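You operate a simulated robot arm through the tools that you are given. There is no shell and no other tool.

Carry out the task below with a simulated robot arm. There is one attempt and no reset: what you move stays moved.

## Task
Set up the left shock absorber: collar at 5 mm, gold knob at 6, gauge at 6 bar.
Fine: loosen the red ring for the collar and tighten it after; the blue hose end goes back on its rest, the valve stays uncapped; leave the other side alone.

The check looks at the end state, three seconds after you hand in, the way a careful person would. Anything else that was tipped, shoved, dropped, spilled or broken makes it a failure.

## Robot
A 6-joint arm with a three-finger gripper, fixed in place. Base frame: the origin is at the foot of the arm, x ahead of it, y to its left, z up. Lengths are in mm, angles in degrees, forces in N, time in s.
Its first joint turns from -166.0 to 166.0 degrees. Payload 4.89 kg.
The TCP is the grasp point between the finger pads, 30 mm short of the fingertips. In the tool frame z runs along the fingers and y along their closing line. Largest opening 164 mm; the body of the gripper starts 125 mm behind the TCP.
Orientation is that of the tool frame in the base frame, as [roll, pitch, yaw] about the fixed x, y, z axes, in that order (R = Rz(yaw) Ry(pitch) Rx(roll)). With the fingers straight down and closing along the base's y, the tool's x points along the base's -x, its y along +y and its z along -z.

## Interface
- The arm moves only by the tool drive_tool. Its argument "commands" is a list of rows, each a list of 7 numbers: the opening, from 0 (shut) to 1 (fully open), then the shift along the tool's x, y, z in mm, then the turn, a rotation vector about the tool's x, y, z in degrees. In form: [[grip, dx, dy, dz, ax, ay, az], ...]. A call has 1 to 20 rows; each row shifts and turns the commanded pose from where the row before left it, along the tool's axes as they then stand. Each row takes 0.2 s and may step no farther than 50 mm and 8.6 degrees from the row before; otherwise, or with a gripper value out of range, the whole call is refused. A pose out of reach is approached as far as the arm can. The call stops where the force on the tool passes 40 N (or 10 N more than at its start, if that is more) or the arm is blocked; 0.2 s more then pass. The fingers move at their own pace (about 108 mm/s each) and stop on an object; they squeeze with about 44 N. The grip force told is the motor's: it shows also when the fingers shut on nothing. Time passes only in rows, and 0.2 s behind the last, so rows that do not move let the fingers close. It gives the time, the measured TCP pose, the force on the tool (base axes), the opening and the grip force at its end, in the units of the frame above (readings bear some noise), with the torque about the TCP (base axes, N m) and any sound that the robot's microphone picked up, and new pictures: "pictures" is both (left out), scene, wrist or none.
- Cameras (640 x 400 px; columns grow to the right, rows downward): "scene" is fixed at [45.9, -501, 1526.9]; the picture's right is [0.43, -0.90, 0.00], its down [-0.42, -0.20, -0.89] and it looks along [0.80, 0.38, -0.46] (base axes); focal length 324 px, centre (320, 200). "wrist" rides on the gripper at [76, -2, -152] in the tool frame; the picture's right is [0.02, 1.00, 0.00], its down [-0.88, 0.02, -0.47] and it looks along [-0.47, 0.01, 0.88] (tool axes); focal length 247 px, centre (320, 200). There is no depth. A picture from a camera that has moved, and an enlarged one, comes with that camera's place and axes in the base frame and with its lens. The place of the scene camera against the robot may be out by one fixed shift of up to 12 mm in any direction.
- slide_trunk(by): slides the trunk up (or, below 0, down) by that many mm; the arm rides with it, the base frame stays. It gives what a move gives, with no picture.
- zoom(camera, box): a new picture of the part [left, top, right, bottom] of that camera's present view, enlarged. It takes no simulated time.
- close_job(): hands the job in; it is judged then, once.

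Nothing tells you positions but the pictures and the camera data. Unless the task says otherwise, let go and move clear before handing in.

The tools are called after "Call:" as a command line: name --pt "numbers of a row" for each row, then --argument value for the rest, lists and objects as JSON in quotes. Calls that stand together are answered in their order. drive_tool: Moves the arm, as the interface text tells. Its arguments: {"type":"object","properties":{"commands":{"type":"array"},"pictures":{"type":"string","enum":["both","scene","wrist","none"]}},"required":["commands"]} The other tools are called the same way: slide_trunk (by) slides the trunk up or down; zoom (camera, box) takes an enlarged picture of a part of a camera's view; close_job () hands the job in.

At the start:

```text
t: 0.0
ee_pos: [568.6, -241.9, 1325.2]
tcp_rot: [180.0, 0.0, -180.0]
wrist_force: [0.4, -0.1, -0.4]
ft_torque: [-0.03, 0.03, 0.01]
width: 164.0
gripper_force: 0.1
trunk travel left (down, up): [-175.0, 215.0]
```

scene: 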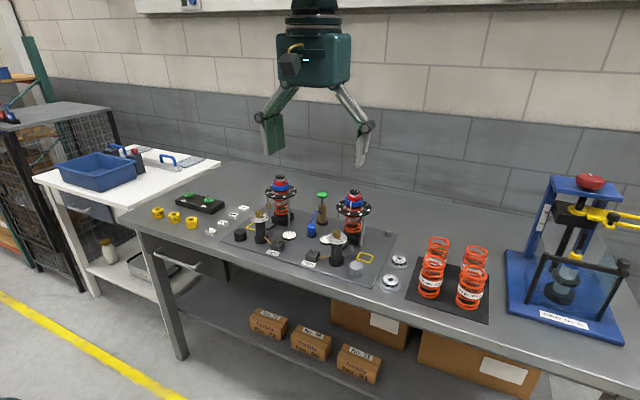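
wrist: 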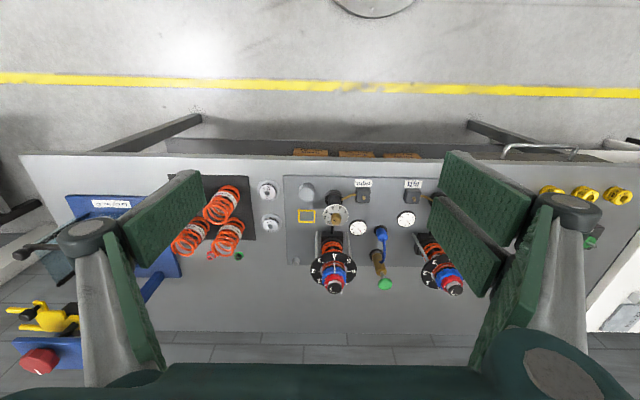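

I see a bench with two shock absorbers on a plate, each with red and blue rings and a gold knob, and a hose stand between them. I'll look closer before moving.

Call:
zoom --camera "scene" --box '[220, 160, 400, 280]'

Call:
zoom --camera "wrist" --box '[270, 160, 490, 300]'

Call:
zoom --camera "scene" --box '[220, 170, 310, 280]'

Call:
zoom --camera "scene" --box '[300, 170, 400, 280]'

```text
3.33 times, centred on (310, 220) of scene
camera zoom: at [45.9, -501.0, 1526.9], right [0.43, -0.9, 0.0], down [-0.42, -0.2, -0.89], along [0.8, 0.38, -0.46], focal length 1078 px, centre (353, 133)
```

zoom: 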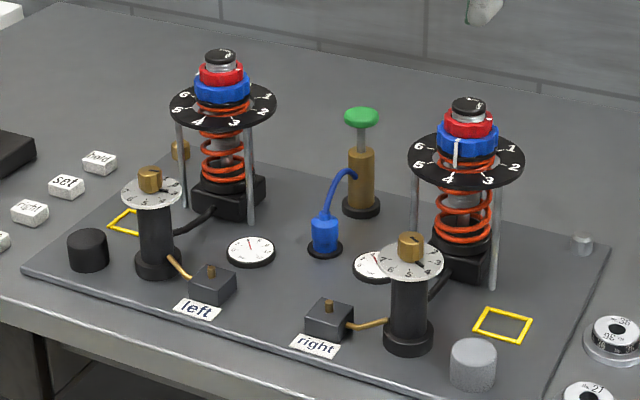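

```text
2.86 times, centred on (380, 230) of wrist
camera zoom: at [492.7, -241.9, 1479.3], right [-0.02, 1.0, 0.0], down [0.88, 0.02, 0.47], along [0.47, 0.01, -0.88], focal length 706 px, centre (149, 114)
```

zoom: 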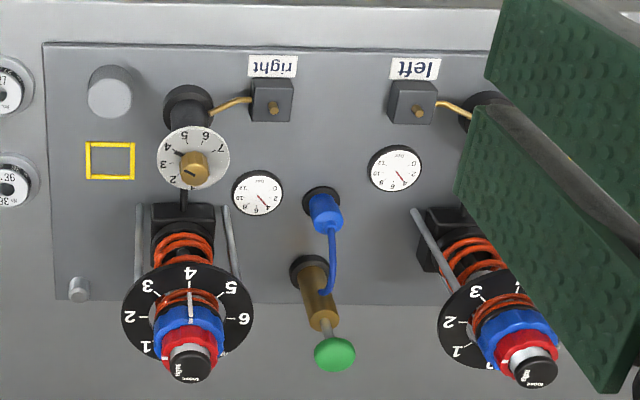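

```text
3.64 times, centred on (265, 225) of scene
camera zoom: at [45.9, -501.0, 1526.9], right [0.43, -0.9, 0.0], down [-0.42, -0.2, -0.89], along [0.8, 0.38, -0.46], focal length 1177 px, centre (520, 109)
```

zoom: 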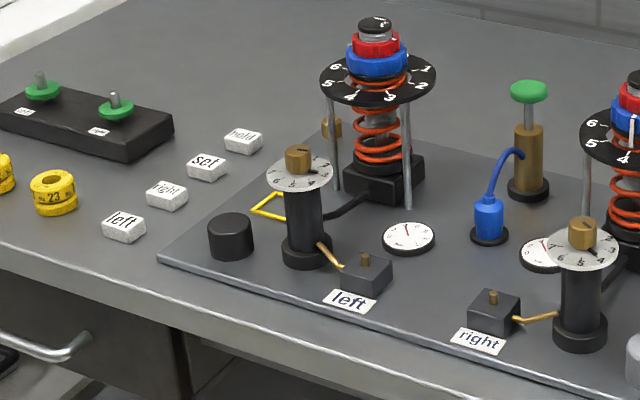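

```text
3.64 times, centred on (350, 225) of scene
camera zoom: at [45.9, -501.0, 1526.9], right [0.43, -0.9, 0.0], down [-0.42, -0.2, -0.89], along [0.8, 0.38, -0.46], focal length 1177 px, centre (211, 109)
```

zoom: 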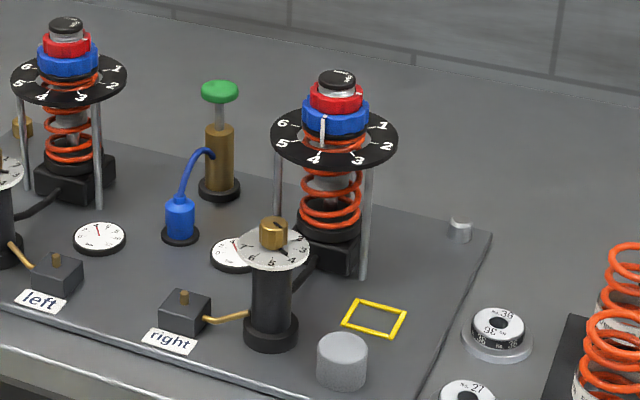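

The left shock's top is near (944, 85, 1070), and the left block is near (789, 9, 890). I'll move the open gripper over the left half, still high up, to get a better wrist view.

Call:
drive_tool --pt "1 -25.7 33.5 13.9 0 0 0" --pt "1 -25.7 33.5 13.9 0 0 0" --pt "1 -25.7 33.5 13.9 0 0 0" --pt "1 -25.7 33.5 13.9 0 0 0" --pt "1 -25.7 33.5 13.9 0 0 0" --pt "1 -25.7 33.5 13.9 0 0 0" --pt "1 -25.7 33.5 13.9 0 0 0" --pt "1 -25.7 33.5 13.9 0 0 0" --pictures "both"

```text
t: 1.8
ee_pos: [775.2, 25.8, 1211.0]
tcp_rot: [-180.0, 0.0, -180.0]
wrist_force: [0.2, -0.5, 1.0]
ft_torque: [0.19, -0.18, 0.02]
width: 163.6
gripper_force: 0.2
trunk travel left (down, up): [-175.0, 215.0]
camera wrist: at [698.2, 24.7, 1364.5], right [-0.02, 1.0, 0.0], down [0.88, 0.02, 0.47], along [0.47, 0.01, -0.88], focal length 247 px, centre (320, 200)
```

scene: 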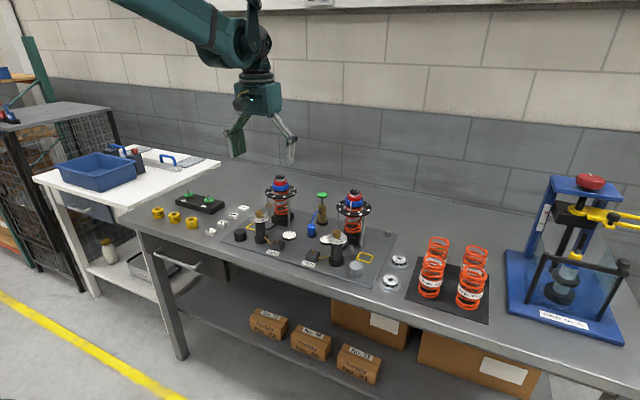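
wrist: 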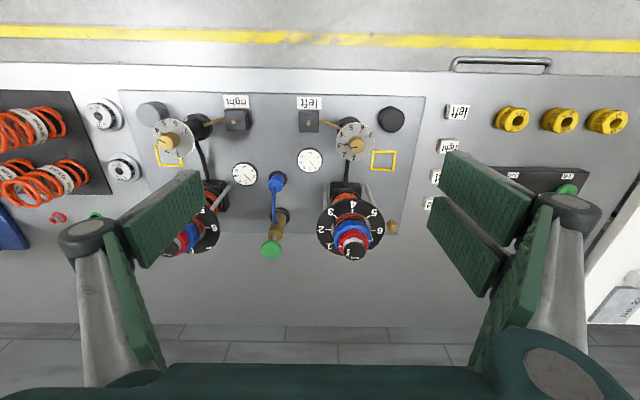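

Call:
zoom --camera "wrist" --box '[240, 80, 440, 205]'

Call:
zoom --camera "wrist" --box '[300, 170, 420, 270]'

Call:
zoom --camera "wrist" --box '[240, 85, 340, 200]'

Call:
zoom --camera "wrist" --box '[330, 100, 420, 170]'

```text
3.20 times, centred on (340, 142) of wrist
camera zoom: at [698.2, 24.7, 1364.5], right [-0.02, 1.0, 0.0], down [0.88, 0.02, 0.47], along [0.47, 0.01, -0.88], focal length 790 px, centre (256, 384)
```

zoom: 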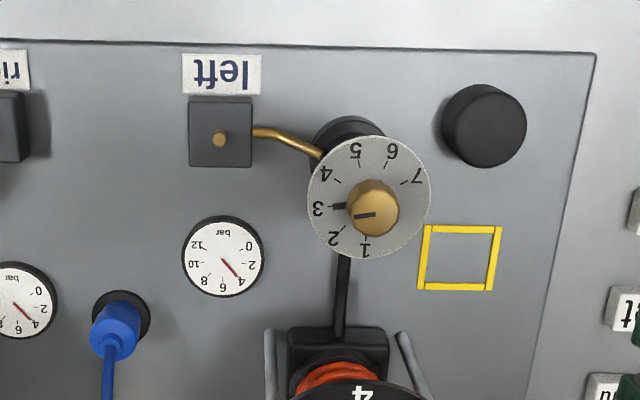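

```text
4.00 times, centred on (360, 220) of wrist
camera zoom: at [698.2, 24.7, 1364.5], right [-0.02, 1.0, 0.0], down [0.88, 0.02, 0.47], along [0.47, 0.01, -0.88], focal length 988 px, centre (160, 120)
```

zoom: 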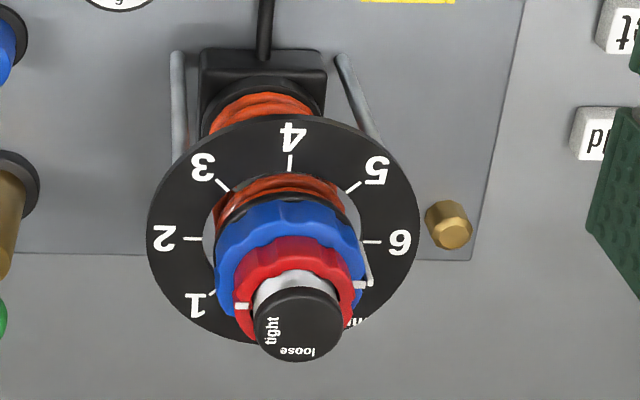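

```text
3.48 times, centred on (290, 142) of wrist
camera zoom: at [698.2, 24.7, 1364.5], right [-0.02, 1.0, 0.0], down [0.88, 0.02, 0.47], along [0.47, 0.01, -0.88], focal length 859 px, centre (424, 400)
```

zoom: 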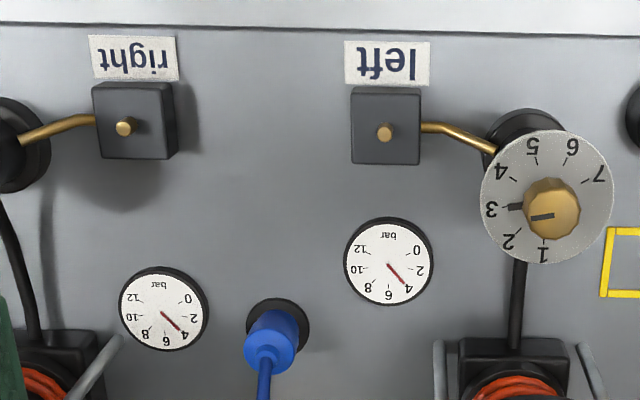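

```text
5.71 times, centred on (375, 135) of wrist
camera zoom: at [698.2, 24.7, 1364.5], right [-0.02, 1.0, 0.0], down [0.88, 0.02, 0.47], along [0.47, 0.01, -0.88], focal length 1411 px, centre (6, 571)
```

zoom: 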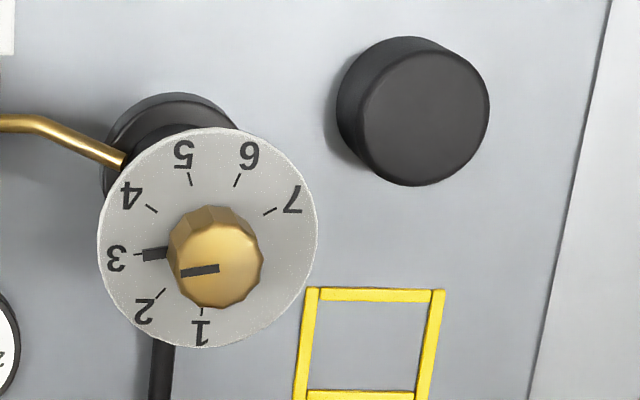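

The left collar's white line sits near 6, the left knob points at 3 and the left gauge reads about 4 bar. I'll move closer to the left shock so I can read the collar and the tight/loose marks.

Call:
drive_tool --pt "1 -28.3 19 17 0 0 0" --pt "1 -28.3 19 17 0 0 0" --pt "1 -28.3 19 17 0 0 0" --pt "1 0 0 0 0 0 0" --pictures "wrist"

Call:
zoom --camera "wrist" --box '[240, 130, 400, 230]'

Call:
zoom --camera "wrist" --box '[160, 60, 480, 260]'

```text
t: 2.8
ee_pos: [862.0, 86.1, 1162.9]
tcp_rot: [-179.9, 0.0, -179.9]
wrist_force: [1.2, 0.1, -1.8]
ft_torque: [-0.05, 0.15, 0.02]
width: 164.0
gripper_force: 0.0
trunk travel left (down, up): [-175.0, 215.0]
camera wrist: at [786.0, 86.2, 1316.6], right [-0.02, 1.0, 0.0], down [0.88, 0.02, 0.47], along [0.47, 0.01, -0.88], focal length 247 px, centre (320, 200)
```

wrist: 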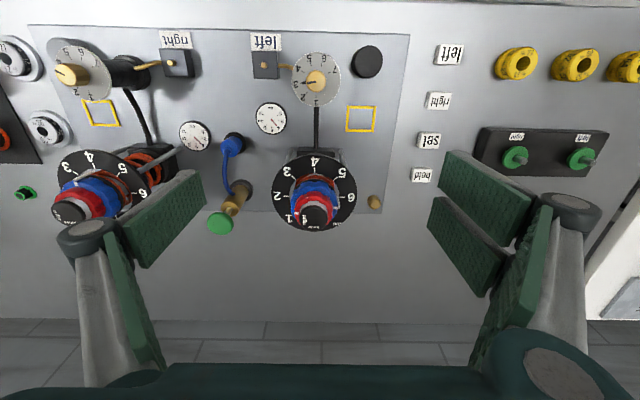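

```text
4.00 times, centred on (320, 180) of wrist
camera zoom: at [786.0, 86.2, 1316.6], right [-0.02, 1.0, 0.0], down [0.88, 0.02, 0.47], along [0.47, 0.01, -0.88], focal length 988 px, centre (320, 280)
```

zoom: 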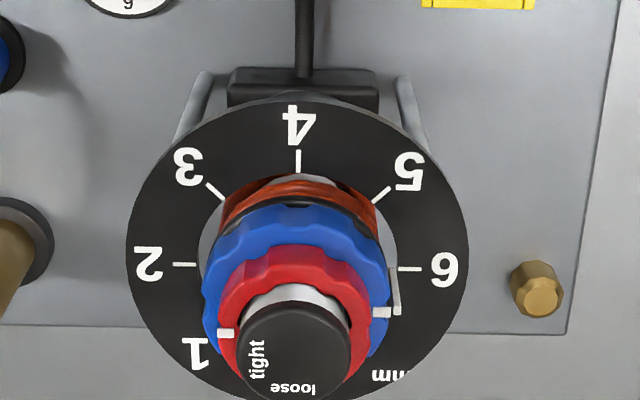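

```text
2.00 times, centred on (320, 160) of wrist
camera zoom: at [786.0, 86.2, 1316.6], right [-0.02, 1.0, 0.0], down [0.88, 0.02, 0.47], along [0.47, 0.01, -0.88], focal length 494 px, centre (320, 280)
```

zoom: 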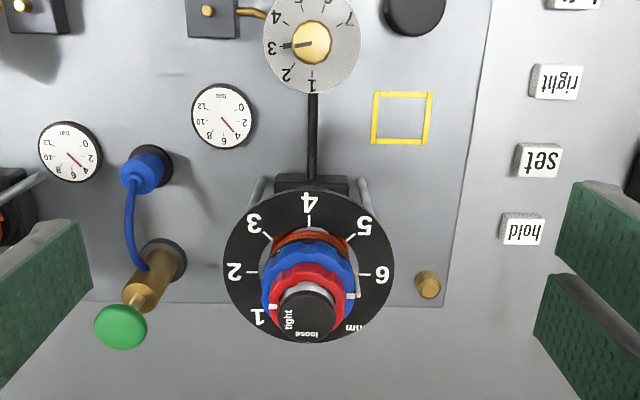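

The collar line points at the 6 mm tick, the red ring's mark is at "tight", and "loose" is 90° counter-clockwise from it. I'll zoom the scene view to measure the heights of the rings.

Call:
zoom --camera "scene" --box '[255, 170, 305, 230]'

Call:
zoom --camera "scene" --box '[300, 180, 380, 250]'

Call:
zoom --camera "scene" --box '[225, 195, 305, 275]'

```text
6.67 times, centred on (280, 200) of scene
camera zoom: at [45.9, -501.0, 1526.9], right [0.43, -0.9, 0.0], down [-0.42, -0.2, -0.89], along [0.8, 0.38, -0.46], focal length 2157 px, centre (587, 200)
```

zoom: 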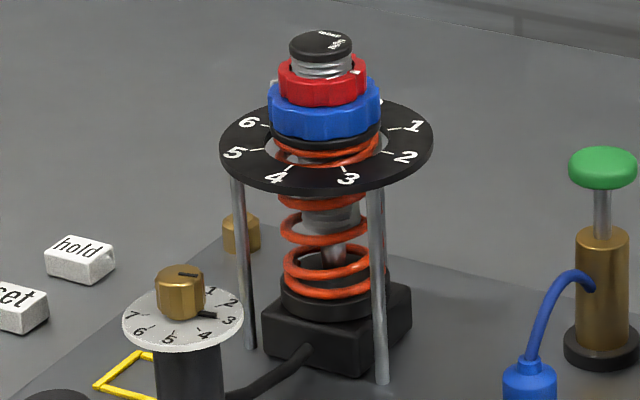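

```text
5.71 times, centred on (340, 215) of scene
camera zoom: at [45.9, -501.0, 1526.9], right [0.43, -0.9, 0.0], down [-0.42, -0.2, -0.89], along [0.8, 0.38, -0.46], focal length 1849 px, centre (206, 114)
```

zoom: 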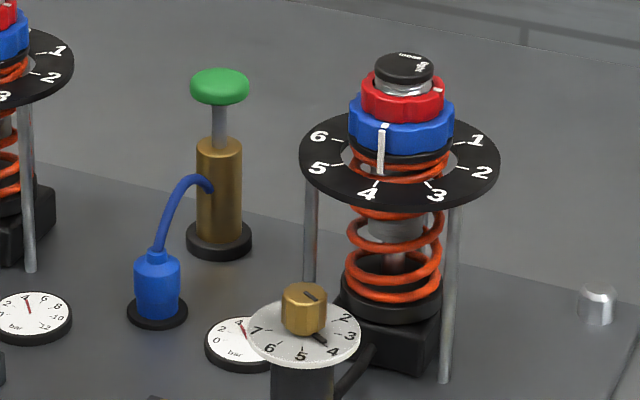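

```text
5.00 times, centred on (265, 235) of scene
camera zoom: at [45.9, -501.0, 1526.9], right [0.43, -0.9, 0.0], down [-0.42, -0.2, -0.89], along [0.8, 0.38, -0.46], focal length 1618 px, centre (595, 25)
```

zoom: 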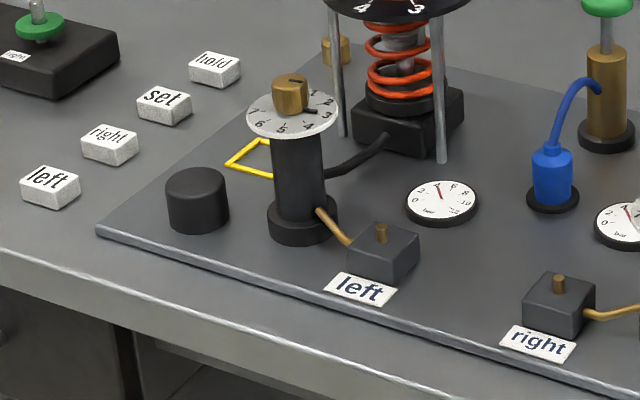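

From two wrist views, the left shock axis is at about (941, 82). The cap top is at z 1072, the red ring at about 1046–1060, the blue ring at about 1030–1046, and the disc at about 1010. I'll move above it with the gripper half open.

Call:
drive_tool --pt "0.5 -26.3 -1.3 4 0 0 0" --pt "0.5 -26.3 -1.3 4 0 0 0" --pt "0.5 -26.4 -1.3 4 0 0 0" --pt "0.5 0 0 17 0 0 0" --pt "0.5 0 0 17 0 0 0" --pt "0.5 0 0 0 0 0 0" --pictures "both"

Call:
zoom --camera "wrist" --box '[240, 100, 400, 220]'

Call:
zoom --camera "scene" --box '[230, 120, 330, 230]'

```text
t: 4.2
ee_pos: [936.8, 78.7, 1118.6]
tcp_rot: [180.0, 0.0, -180.0]
wrist_force: [-0.1, -0.4, -1.2]
ft_torque: [-0.01, -0.03, -0.01]
width: 81.8
gripper_force: 0.1
trunk travel left (down, up): [-175.0, 215.0]
camera wrist: at [861.1, 78.8, 1272.6], right [-0.02, 1.0, 0.0], down [0.88, 0.02, 0.47], along [0.47, 0.01, -0.88], focal length 247 px, centre (320, 200)
```

scene: 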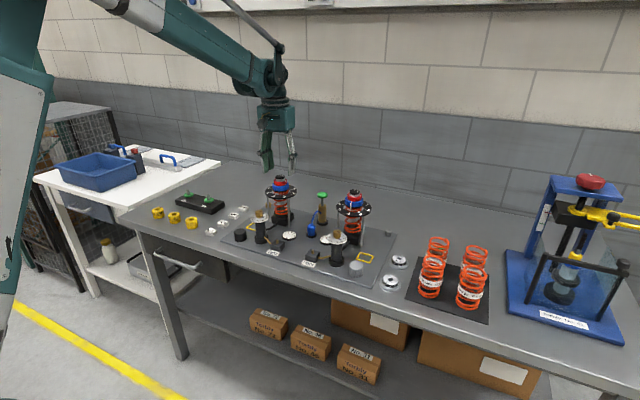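
wrist: 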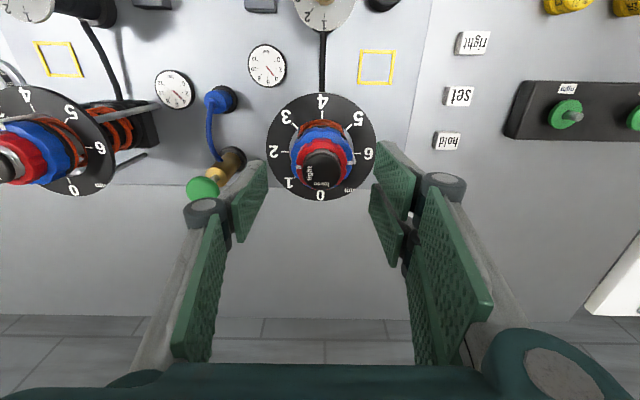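

```text
3.33 times, centred on (320, 160) of wrist
camera zoom: at [861.1, 78.8, 1272.6], right [-0.02, 1.0, 0.0], down [0.88, 0.02, 0.47], along [0.47, 0.01, -0.88], focal length 823 px, centre (320, 333)
```

zoom: 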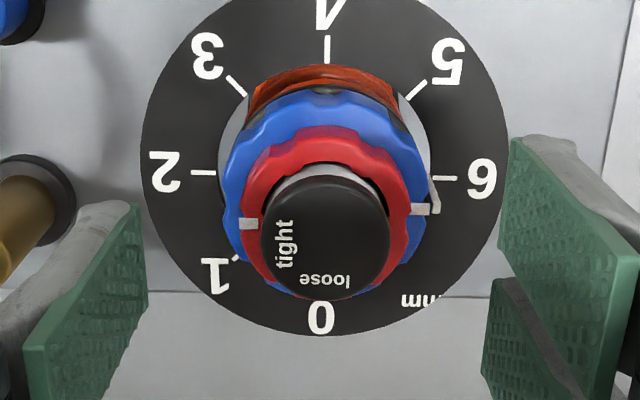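

```text
3.64 times, centred on (280, 175) of scene
camera zoom: at [45.9, -501.0, 1526.9], right [0.43, -0.9, 0.0], down [-0.42, -0.2, -0.89], along [0.8, 0.38, -0.46], focal length 1177 px, centre (466, 291)
```

zoom: 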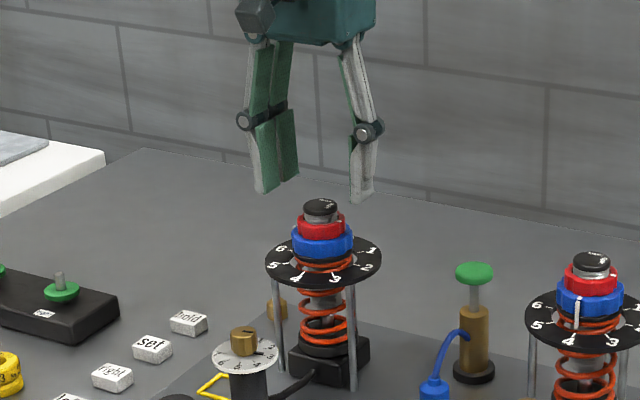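

The scale also shows 0 at the far side, which makes it 45° per mm. I'll correct by about 3.5 mm in x and 1.5 mm in y, then lower the open fingertips around the red ring.

Call:
drive_tool --pt "0.5 -3.5 1.5 0 0 0 0" --pt "0.5 0 0 12 0 0 0" --pt "0.5 0 0 12 0 0 0" --pt "0.5 0 0 11 0 0 0" --pt "0.5 0 0 0 0 0 0" --pictures "both"

Call:
zoom --camera "wrist" --box '[240, 100, 400, 220]'

Call:
zoom --camera "scene" --box '[250, 150, 310, 210]'

```text
t: 5.4
ee_pos: [940.9, 83.0, 1083.2]
tcp_rot: [180.0, 0.0, 179.9]
wrist_force: [0.6, 0.6, -0.1]
ft_torque: [0.0, 0.03, -0.02]
width: 81.9
gripper_force: 0.1
trunk travel left (down, up): [-175.0, 215.0]
camera wrist: at [864.8, 81.9, 1237.2], right [-0.02, 1.0, 0.0], down [0.88, 0.02, 0.47], along [0.47, 0.01, -0.88], focal length 247 px, centre (320, 200)
```

scene: 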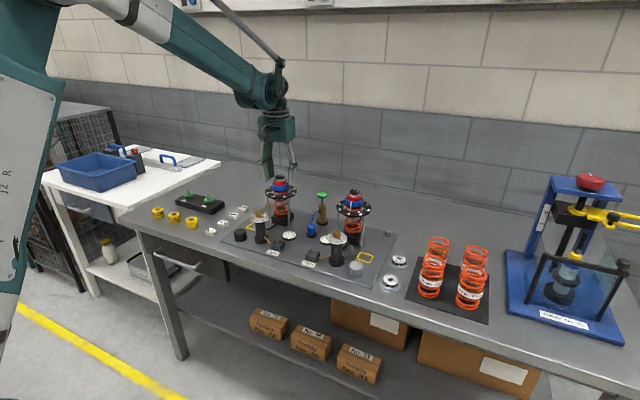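
wrist: 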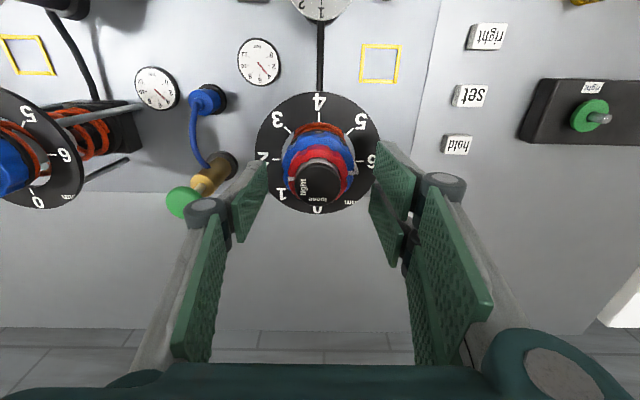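

```text
3.33 times, centred on (320, 160) of wrist
camera zoom: at [864.8, 81.9, 1237.2], right [-0.02, 1.0, 0.0], down [0.88, 0.02, 0.47], along [0.47, 0.01, -0.88], focal length 823 px, centre (320, 333)
```

zoom: 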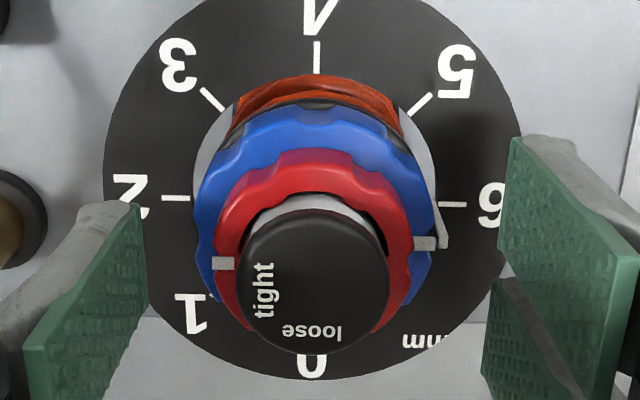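

```text
6.67 times, centred on (280, 180) of scene
camera zoom: at [45.9, -501.0, 1526.9], right [0.43, -0.9, 0.0], down [-0.42, -0.2, -0.89], along [0.8, 0.38, -0.46], focal length 2157 px, centre (587, 333)
```

zoom: 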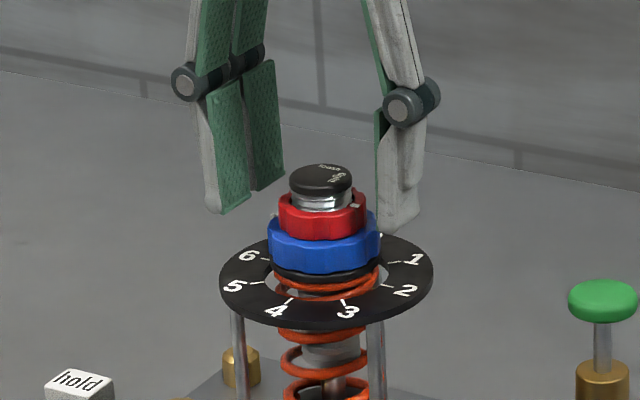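

The tool axis now lines up with the shock in x and is about 1.5 mm too far in +y. I'll shift by -1.2 mm, drop 2 mm and close slowly toward the red ring while watching the forces.

Call:
drive_tool --pt "0.5 0 -1.2 2 0 0 0" --pt "0.36 0 0 0 0 0 0" --pt "0.34 0 0 0 0 0 0" --pt "0.32 0 0 0 0 0 0" --pt "0.32 0 0 0 0 0 0" --pictures "wrist"

Call:
zoom --camera "wrist" --box '[240, 100, 400, 220]'

Call:
zoom --camera "scene" --box '[250, 150, 310, 210]'

```text
t: 6.6
ee_pos: [942.4, 79.8, 1081.6]
tcp_rot: [180.0, 0.0, 180.0]
wrist_force: [0.0, 0.2, 0.0]
ft_torque: [0.03, -0.01, -0.01]
width: 52.5
gripper_force: 0.2
trunk travel left (down, up): [-175.0, 215.0]
camera wrist: at [865.2, 80.3, 1235.0], right [-0.02, 1.0, 0.0], down [0.88, 0.02, 0.47], along [0.47, 0.01, -0.88], focal length 247 px, centre (320, 200)
```

wrist: 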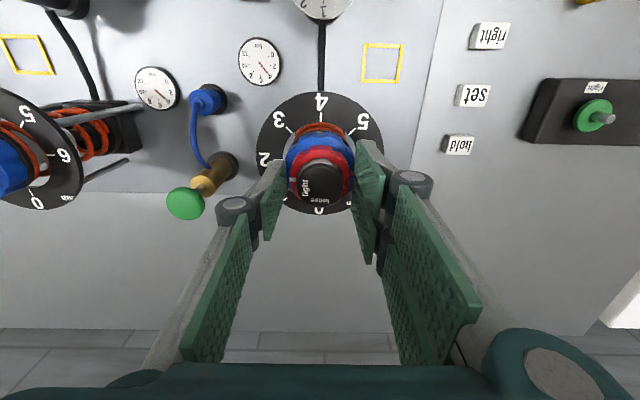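

```text
3.33 times, centred on (320, 160) of wrist
camera zoom: at [865.2, 80.3, 1235.0], right [-0.02, 1.0, 0.0], down [0.88, 0.02, 0.47], along [0.47, 0.01, -0.88], focal length 823 px, centre (320, 333)
```

zoom: 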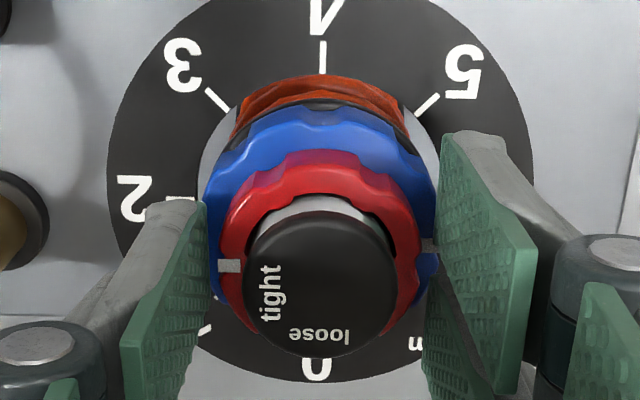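

```text
6.67 times, centred on (280, 180) of scene
camera zoom: at [45.9, -501.0, 1526.9], right [0.43, -0.9, 0.0], down [-0.42, -0.2, -0.89], along [0.8, 0.38, -0.46], focal length 2157 px, centre (587, 333)
```

zoom: 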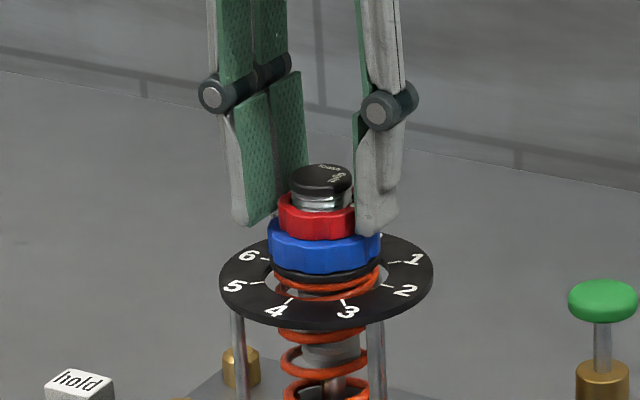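

The fingers sit evenly on either side of the red ring, above the blue one. I'll close on the red ring now.

Call:
drive_tool --pt "0.28 0 0 0 0 0 0" --pt "0.2 0 0 0 0 0 0" --pt "0.2 0 0 0 0 0 0" --pictures "wrist"

```text
t: 7.4
ee_pos: [942.4, 79.5, 1082.4]
tcp_rot: [-180.0, 0.0, -180.0]
wrist_force: [0.6, 0.4, 0.1]
ft_torque: [-0.05, 0.04, -0.02]
width: 45.2
gripper_force: 45.4
trunk travel left (down, up): [-175.0, 215.0]
camera wrist: at [865.2, 80.3, 1235.0], right [-0.02, 1.0, 0.0], down [0.88, 0.02, 0.47], along [0.47, 0.01, -0.88], focal length 247 px, centre (320, 200)
```

wrist: 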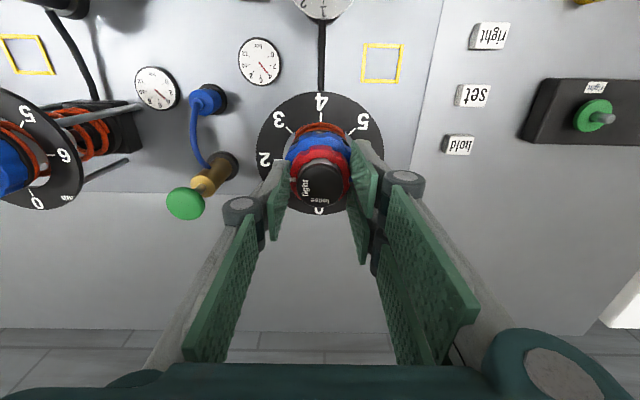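

The red ring is gripped at a width of 45.2 mm with no side force. I'll turn it about 32° counter-clockwise as a first step.

Call:
drive_tool --pt "0.2 0 0 0 0 0 -8" --pt "0.2 0 0 0 0 0 -8" --pt "0.2 0 0 0 0 0 -8" --pt "0.2 0 0 0 0 0 -8" --pt "0.2 0 0 0 0 0 0" --pictures "wrist"

Call:
zoom --camera "wrist" --box '[240, 100, 400, 220]'

Call:
zoom --camera "scene" --box '[250, 150, 310, 210]'

```text
t: 8.6
ee_pos: [941.0, 80.3, 1082.0]
tcp_rot: [-179.9, 0.1, -147.7]
wrist_force: [19.8, 14.1, 22.9]
ft_torque: [0.58, -0.52, 0.0]
width: 45.2
gripper_force: 45.0
trunk travel left (down, up): [-175.0, 215.0]
camera wrist: at [877.3, 40.7, 1234.3], right [-0.55, 0.83, 0.0], down [0.73, 0.48, 0.47], along [0.4, 0.26, -0.88], focal length 247 px, centre (320, 200)
```

wrist: 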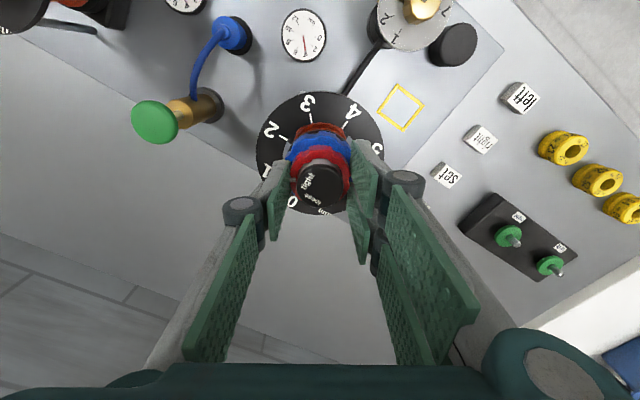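

```text
3.33 times, centred on (320, 160) of wrist
camera zoom: at [877.3, 40.7, 1234.3], right [-0.55, 0.83, 0.0], down [0.73, 0.48, 0.47], along [0.4, 0.26, -0.88], focal length 823 px, centre (320, 333)
```

zoom: 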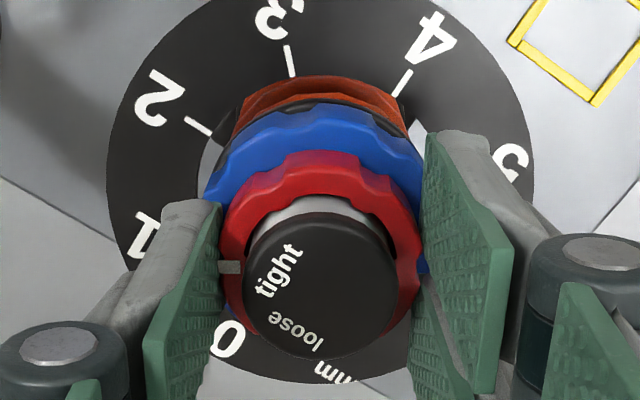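

```text
6.67 times, centred on (280, 180) of scene
camera zoom: at [45.9, -501.0, 1526.9], right [0.43, -0.9, 0.0], down [-0.42, -0.2, -0.89], along [0.8, 0.38, -0.46], focal length 2157 px, centre (587, 333)
```

zoom: 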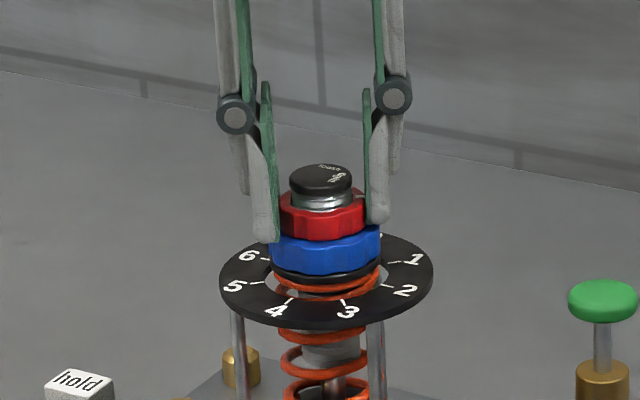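

The red ring is turning, but forces have built up, upward and toward the tool's -x side, probably from a small off-centre grip plus thread rise. I'll relieve them slightly and check again.

Call:
drive_tool --pt "0.2 -0.6 0 -0.4 0 0 0" --pt "0.2 0 0 0 0 0 0" --pictures "none"

```text
t: 9.2
ee_pos: [941.7, 81.0, 1081.7]
tcp_rot: [179.9, 0.0, -148.0]
wrist_force: [0.0, 15.2, 11.4]
ft_torque: [0.63, -0.02, 0.0]
width: 45.3
gripper_force: 45.2
trunk travel left (down, up): [-175.0, 215.0]
```

Call:
drive_tool --pt "0.2 -0.25 0.4 -0.4 0 0 0" --pt "0.2 0 0 0 0 0 0" --pictures "none"

```text
t: 9.8
ee_pos: [941.2, 82.1, 1082.1]
tcp_rot: [-179.9, 0.0, -147.9]
wrist_force: [-4.6, 14.8, 2.0]
ft_torque: [0.37, 0.44, -0.01]
width: 45.5
gripper_force: 45.3
trunk travel left (down, up): [-175.0, 215.0]
```

Call:
drive_tool --pt "0.2 0 0.8 0 0 0 0" --pt "0.2 0 0 0 0 0 0" --pictures "none"

```text
t: 10.4
ee_pos: [940.2, 80.0, 1081.3]
tcp_rot: [-180.0, -0.1, -148.0]
wrist_force: [-8.0, 8.1, -0.1]
ft_torque: [0.15, 0.4, -0.05]
width: 45.3
gripper_force: 44.7
trunk travel left (down, up): [-175.0, 215.0]
```

Call:
drive_tool --pt "0.2 0 0.2 -0.1 0 0 -8" --pt "0.2 0 0.2 -0.1 0 0 -8" --pt "0.2 0 0 -0.1 0 0 -8" --pt "0.2 0 0 0 0 0 0" --pictures "wrist"

Call:
zoom --camera "wrist" --box '[240, 100, 400, 220]'

Call:
zoom --camera "scene" --box '[250, 150, 310, 210]'

```text
t: 11.4
ee_pos: [941.2, 81.1, 1082.9]
tcp_rot: [180.0, 0.0, -123.9]
wrist_force: [-22.7, 12.5, -8.5]
ft_torque: [0.33, 0.73, -0.06]
width: 45.2
gripper_force: 45.3
trunk travel left (down, up): [-175.0, 215.0]
camera wrist: at [899.8, 18.8, 1235.3], right [-0.84, 0.54, 0.0], down [0.47, 0.74, 0.47], along [0.25, 0.4, -0.88], focal length 247 px, centre (320, 200)
```

wrist: 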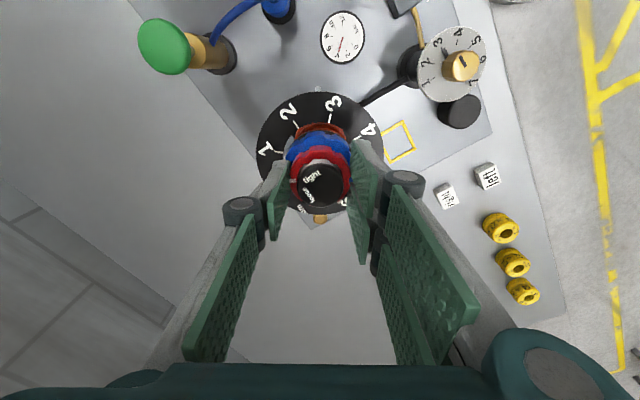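

```text
3.33 times, centred on (320, 160) of wrist
camera zoom: at [899.8, 18.8, 1235.3], right [-0.84, 0.54, 0.0], down [0.47, 0.74, 0.47], along [0.25, 0.4, -0.88], focal length 823 px, centre (320, 333)
```

zoom: 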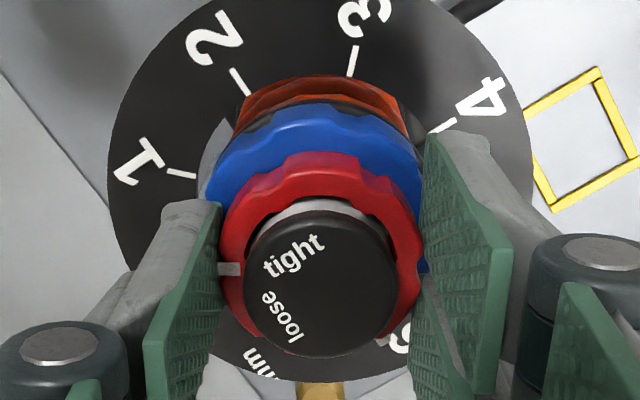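

```text
6.67 times, centred on (280, 180) of scene
camera zoom: at [45.9, -501.0, 1526.9], right [0.43, -0.9, 0.0], down [-0.42, -0.2, -0.89], along [0.8, 0.38, -0.46], focal length 2157 px, centre (587, 333)
```

zoom: 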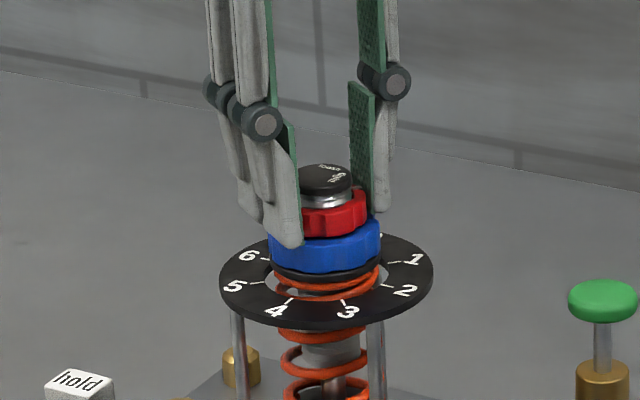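

Call:
drive_tool --pt "0.2 0 0.8 0.2 0 0 0" --pt "0.2 0 0 0 0 0 0" --pictures "none"

```text
t: 12.0
ee_pos: [940.9, 81.1, 1081.8]
tcp_rot: [-179.9, 0.1, -123.9]
wrist_force: [-9.4, 7.9, -1.1]
ft_torque: [0.05, 0.27, -0.01]
width: 45.2
gripper_force: 45.8
trunk travel left (down, up): [-175.0, 215.0]
```

Call:
drive_tool --pt "0.2 0 0.6 0 0 0 -8" --pt "0.2 0 0.3 0 0 0 -8" --pt "0.2 0 0 0 0 0 0" --pictures "none"

```text
t: 12.8
ee_pos: [941.0, 81.8, 1080.3]
tcp_rot: [-180.0, 0.0, -107.8]
wrist_force: [3.0, 1.7, 0.8]
ft_torque: [0.13, -0.38, 0.04]
width: 45.3
gripper_force: 45.3
trunk travel left (down, up): [-175.0, 215.0]
```

Call:
drive_tool --pt "0.2 0 0 0 0 0 -8" --pt "0.2 0 0 0 0 0 -8" --pt "0.2 0 0 0 0 0 -2.5" --pt "0.2 0 0 0 0 0 0" --pictures "wrist"

Call:
zoom --camera "wrist" --box '[240, 100, 400, 220]'

Call:
zoom --camera "scene" --box '[250, 150, 310, 210]'

```text
t: 13.8
ee_pos: [940.7, 81.7, 1082.9]
tcp_rot: [180.0, 0.0, -89.4]
wrist_force: [-15.9, -10.1, -4.6]
ft_torque: [-0.53, 0.47, -0.59]
width: 45.2
gripper_force: 44.9
trunk travel left (down, up): [-175.0, 215.0]
camera wrist: at [942.5, 7.2, 1235.2], right [-1.0, -0.03, 0.0], down [-0.03, 0.88, 0.47], along [-0.01, 0.47, -0.88], focal length 247 px, centre (320, 200)
```

wrist: 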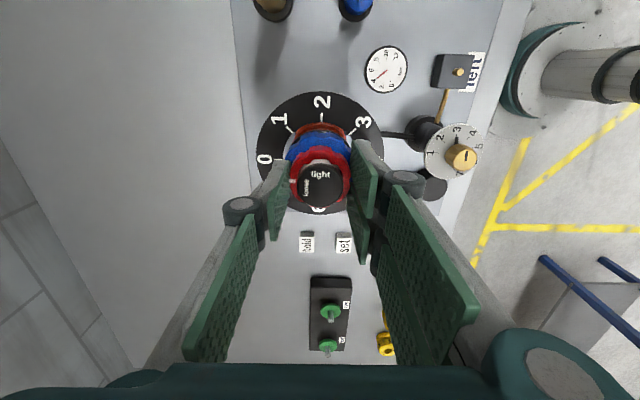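

```text
3.33 times, centred on (320, 160) of wrist
camera zoom: at [942.5, 7.2, 1235.2], right [-1.0, -0.03, 0.0], down [-0.03, 0.88, 0.47], along [-0.01, 0.47, -0.88], focal length 823 px, centre (320, 333)
```

zoom: 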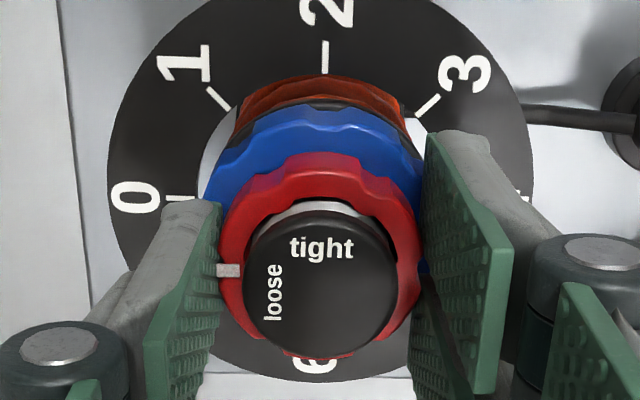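

```text
6.67 times, centred on (280, 180) of scene
camera zoom: at [45.9, -501.0, 1526.9], right [0.43, -0.9, 0.0], down [-0.42, -0.2, -0.89], along [0.8, 0.38, -0.46], focal length 2157 px, centre (587, 333)
```

zoom: 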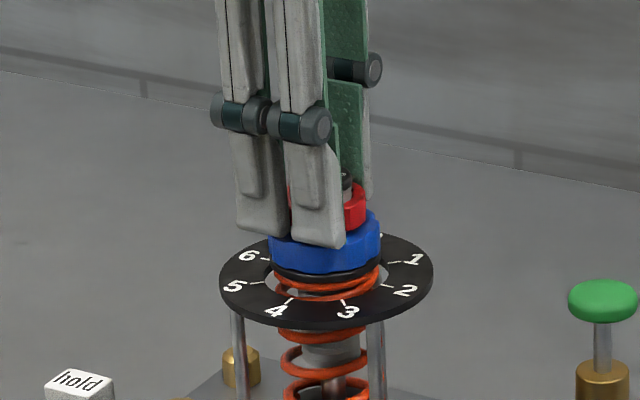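

The red ring's mark is now at "loose", and the torque shows it has reached its stop. I'll let go and check the blue collar's line.

Call:
drive_tool --pt "0.3 0 0 0 0 0 0" --pt "0.5 0 0 0 0 0 0" --pt "0.5 0 0 0 0 0 0" --pictures "wrist"

Call:
zoom --camera "wrist" --box '[240, 100, 400, 220]'

```text
t: 14.6
ee_pos: [941.2, 83.4, 1081.8]
tcp_rot: [-180.0, 0.0, -89.3]
wrist_force: [0.2, 0.1, 0.0]
ft_torque: [-0.01, 0.0, -0.03]
width: 81.8
gripper_force: 0.1
trunk travel left (down, up): [-175.0, 215.0]
camera wrist: at [943.2, 8.2, 1234.9], right [-1.0, -0.03, 0.0], down [-0.03, 0.88, 0.47], along [-0.01, 0.47, -0.88], focal length 247 px, centre (320, 200)
```

wrist: 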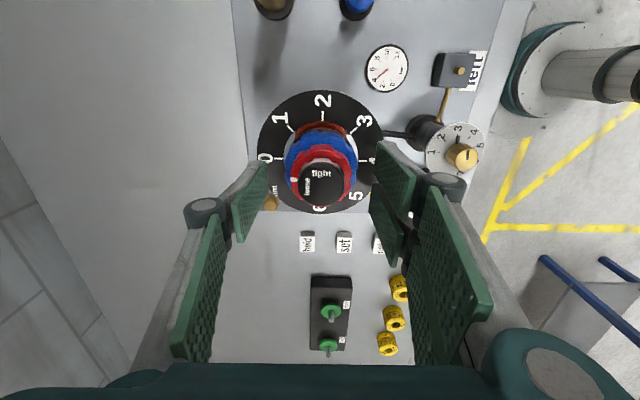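

```text
3.33 times, centred on (320, 160) of wrist
camera zoom: at [943.2, 8.2, 1234.9], right [-1.0, -0.03, 0.0], down [-0.03, 0.88, 0.47], along [-0.01, 0.47, -0.88], focal length 823 px, centre (320, 333)
```

zoom: 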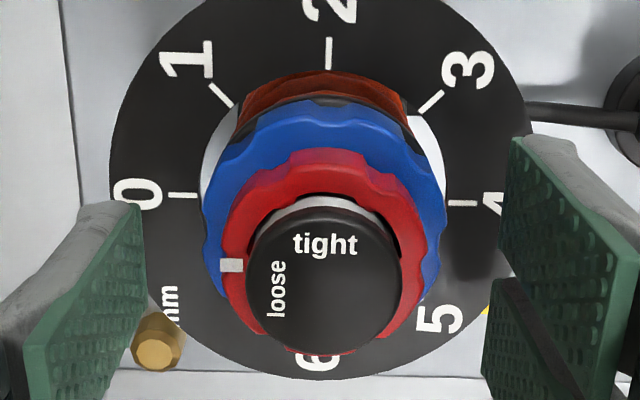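

The red ring stays at "loose". I'll rotate the open gripper back 40° for a better collar grip, and to see the collar line.

Call:
drive_tool --pt "0.5 0 0 0 0 0 8" --pt "0.5 0 0 0 0 0 8" --pt "0.5 0 0 0 0 0 8" --pt "0.5 0 0 0 0 0 8" --pt "0.5 0 0 0 0 0 8" --pt "0.5 0 0 0 0 0 0" --pictures "wrist"

Call:
zoom --camera "wrist" --box '[240, 100, 400, 220]'

Call:
zoom --camera "scene" --box '[250, 150, 310, 210]'

```text
t: 16.0
ee_pos: [940.1, 81.6, 1081.7]
tcp_rot: [-179.9, 0.0, -129.5]
wrist_force: [0.1, -0.2, 0.0]
ft_torque: [-0.02, 0.01, 0.0]
width: 82.3
gripper_force: 0.1
trunk travel left (down, up): [-175.0, 215.0]
camera wrist: at [892.3, 24.3, 1235.2], right [-0.78, 0.62, 0.0], down [0.55, 0.69, 0.47], along [0.29, 0.37, -0.88], focal length 247 px, centre (320, 200)
```

wrist: 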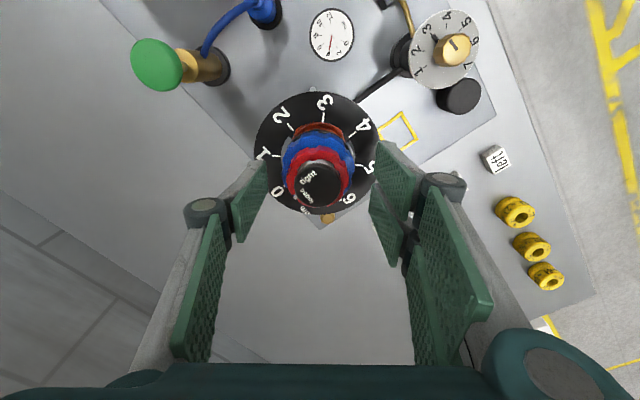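

```text
3.33 times, centred on (320, 160) of wrist
camera zoom: at [892.3, 24.3, 1235.2], right [-0.78, 0.62, 0.0], down [0.55, 0.69, 0.47], along [0.29, 0.37, -0.88], focal length 823 px, centre (320, 333)
```

zoom: 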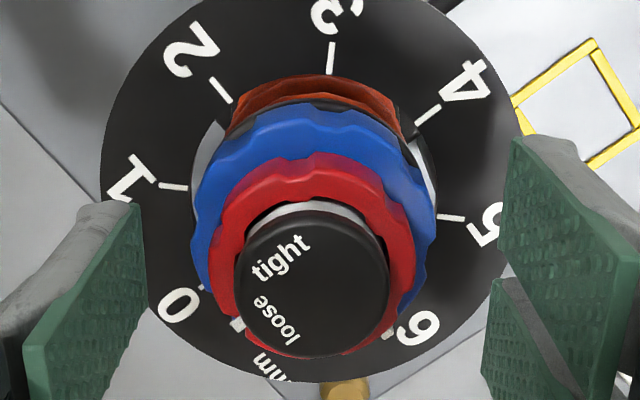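

```text
6.67 times, centred on (280, 180) of scene
camera zoom: at [45.9, -501.0, 1526.9], right [0.43, -0.9, 0.0], down [-0.42, -0.2, -0.89], along [0.8, 0.38, -0.46], focal length 2157 px, centre (587, 333)
```

zoom: 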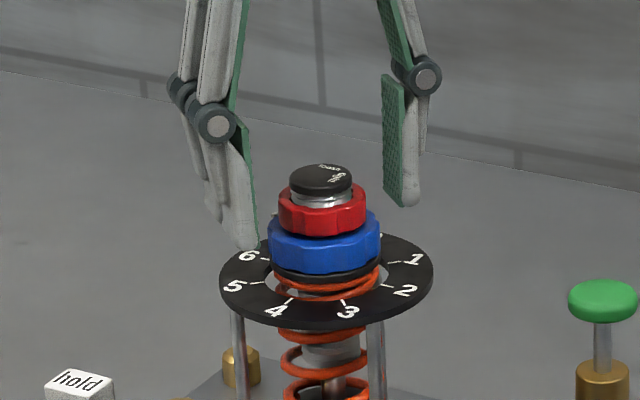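

The collar line should still be at 6, hidden behind the red ring in this view. I'll re-centre the gripper by about (+2.3, -1.7) in tool x/y, lower it 18 mm to the blue ring and close part way.

Call:
drive_tool --pt "0.5 2.3 -1.7 0 0 0 0" --pt "0.5 0 0 9 0 0 0" --pt "0.5 0 0 9 0 0 0" --pt "0.41 0 0 0 0 0 0" --pt "0.41 0 0 0 0 0 0" --pictures "wrist"

Call:
zoom --camera "wrist" --box '[240, 100, 400, 220]'

Call:
zoom --camera "scene" --box '[250, 150, 310, 210]'

```text
t: 17.2
ee_pos: [939.3, 78.8, 1064.3]
tcp_rot: [-179.9, -0.1, -129.6]
wrist_force: [0.3, 0.5, -0.4]
ft_torque: [0.05, 0.01, 0.03]
width: 67.3
gripper_force: 0.1
trunk travel left (down, up): [-175.0, 215.0]
camera wrist: at [892.3, 21.6, 1217.6], right [-0.79, 0.62, 0.0], down [0.55, 0.69, 0.47], along [0.29, 0.37, -0.88], focal length 247 px, centre (320, 200)
```

wrist: 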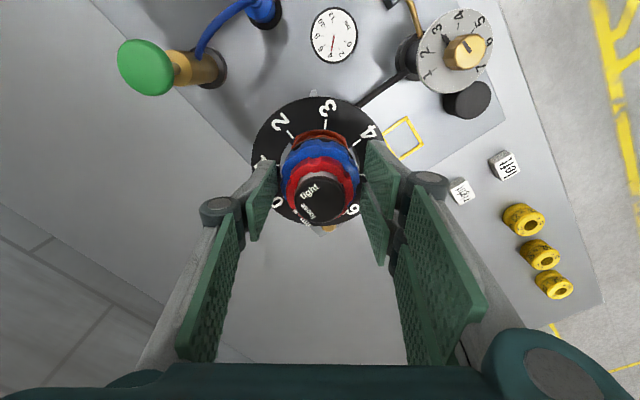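

```text
3.33 times, centred on (320, 160) of wrist
camera zoom: at [892.3, 21.6, 1217.6], right [-0.79, 0.62, 0.0], down [0.55, 0.69, 0.47], along [0.29, 0.37, -0.88], focal length 823 px, centre (320, 333)
```

zoom: 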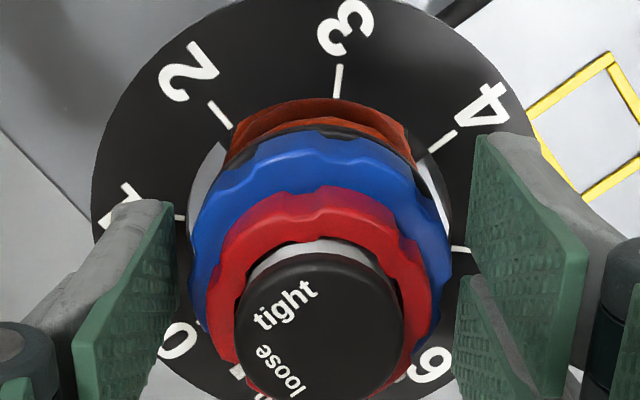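

```text
6.67 times, centred on (280, 180) of scene
camera zoom: at [45.9, -501.0, 1526.9], right [0.43, -0.9, 0.0], down [-0.42, -0.2, -0.89], along [0.8, 0.38, -0.46], focal length 2157 px, centre (587, 333)
```

zoom: 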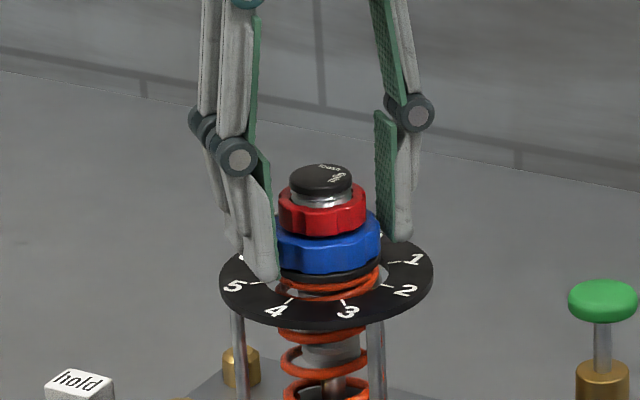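

Call:
drive_tool --pt "0.41 0 -0.6 0 0 0 0" --pt "0.38 0 0 0 0 0 0" --pt "0.36 0 0 0 0 0 0" --pt "0.34 0 0 0 0 0 0" --pt "0.3 0 0 0 0 0 0" --pictures "wrist"

Call:
zoom --camera "wrist" --box '[240, 100, 400, 220]'

```text
t: 18.4
ee_pos: [939.3, 81.2, 1065.2]
tcp_rot: [179.9, 0.0, -129.4]
wrist_force: [-8.9, 6.8, -1.5]
ft_torque: [0.32, 0.41, 0.0]
width: 58.8
gripper_force: 45.1
trunk travel left (down, up): [-175.0, 215.0]
camera wrist: at [892.6, 21.6, 1217.7], right [-0.79, 0.62, 0.0], down [0.54, 0.69, 0.47], along [0.29, 0.37, -0.88], focal length 247 px, centre (320, 200)
```

wrist: 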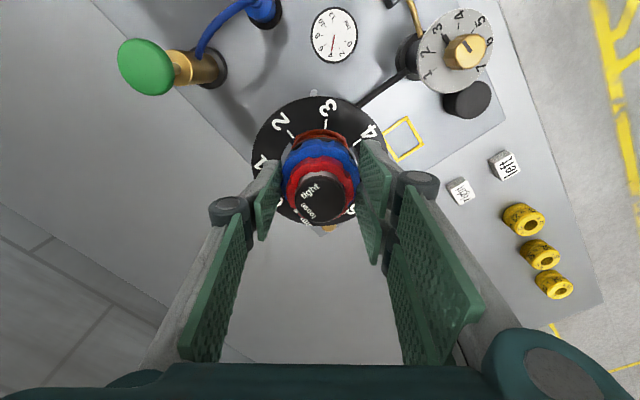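

```text
3.33 times, centred on (320, 160) of wrist
camera zoom: at [892.6, 21.6, 1217.7], right [-0.79, 0.62, 0.0], down [0.54, 0.69, 0.47], along [0.29, 0.37, -0.88], focal length 823 px, centre (320, 333)
```

zoom: 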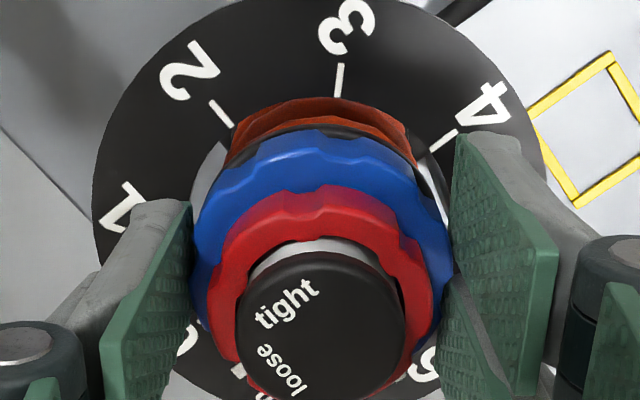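

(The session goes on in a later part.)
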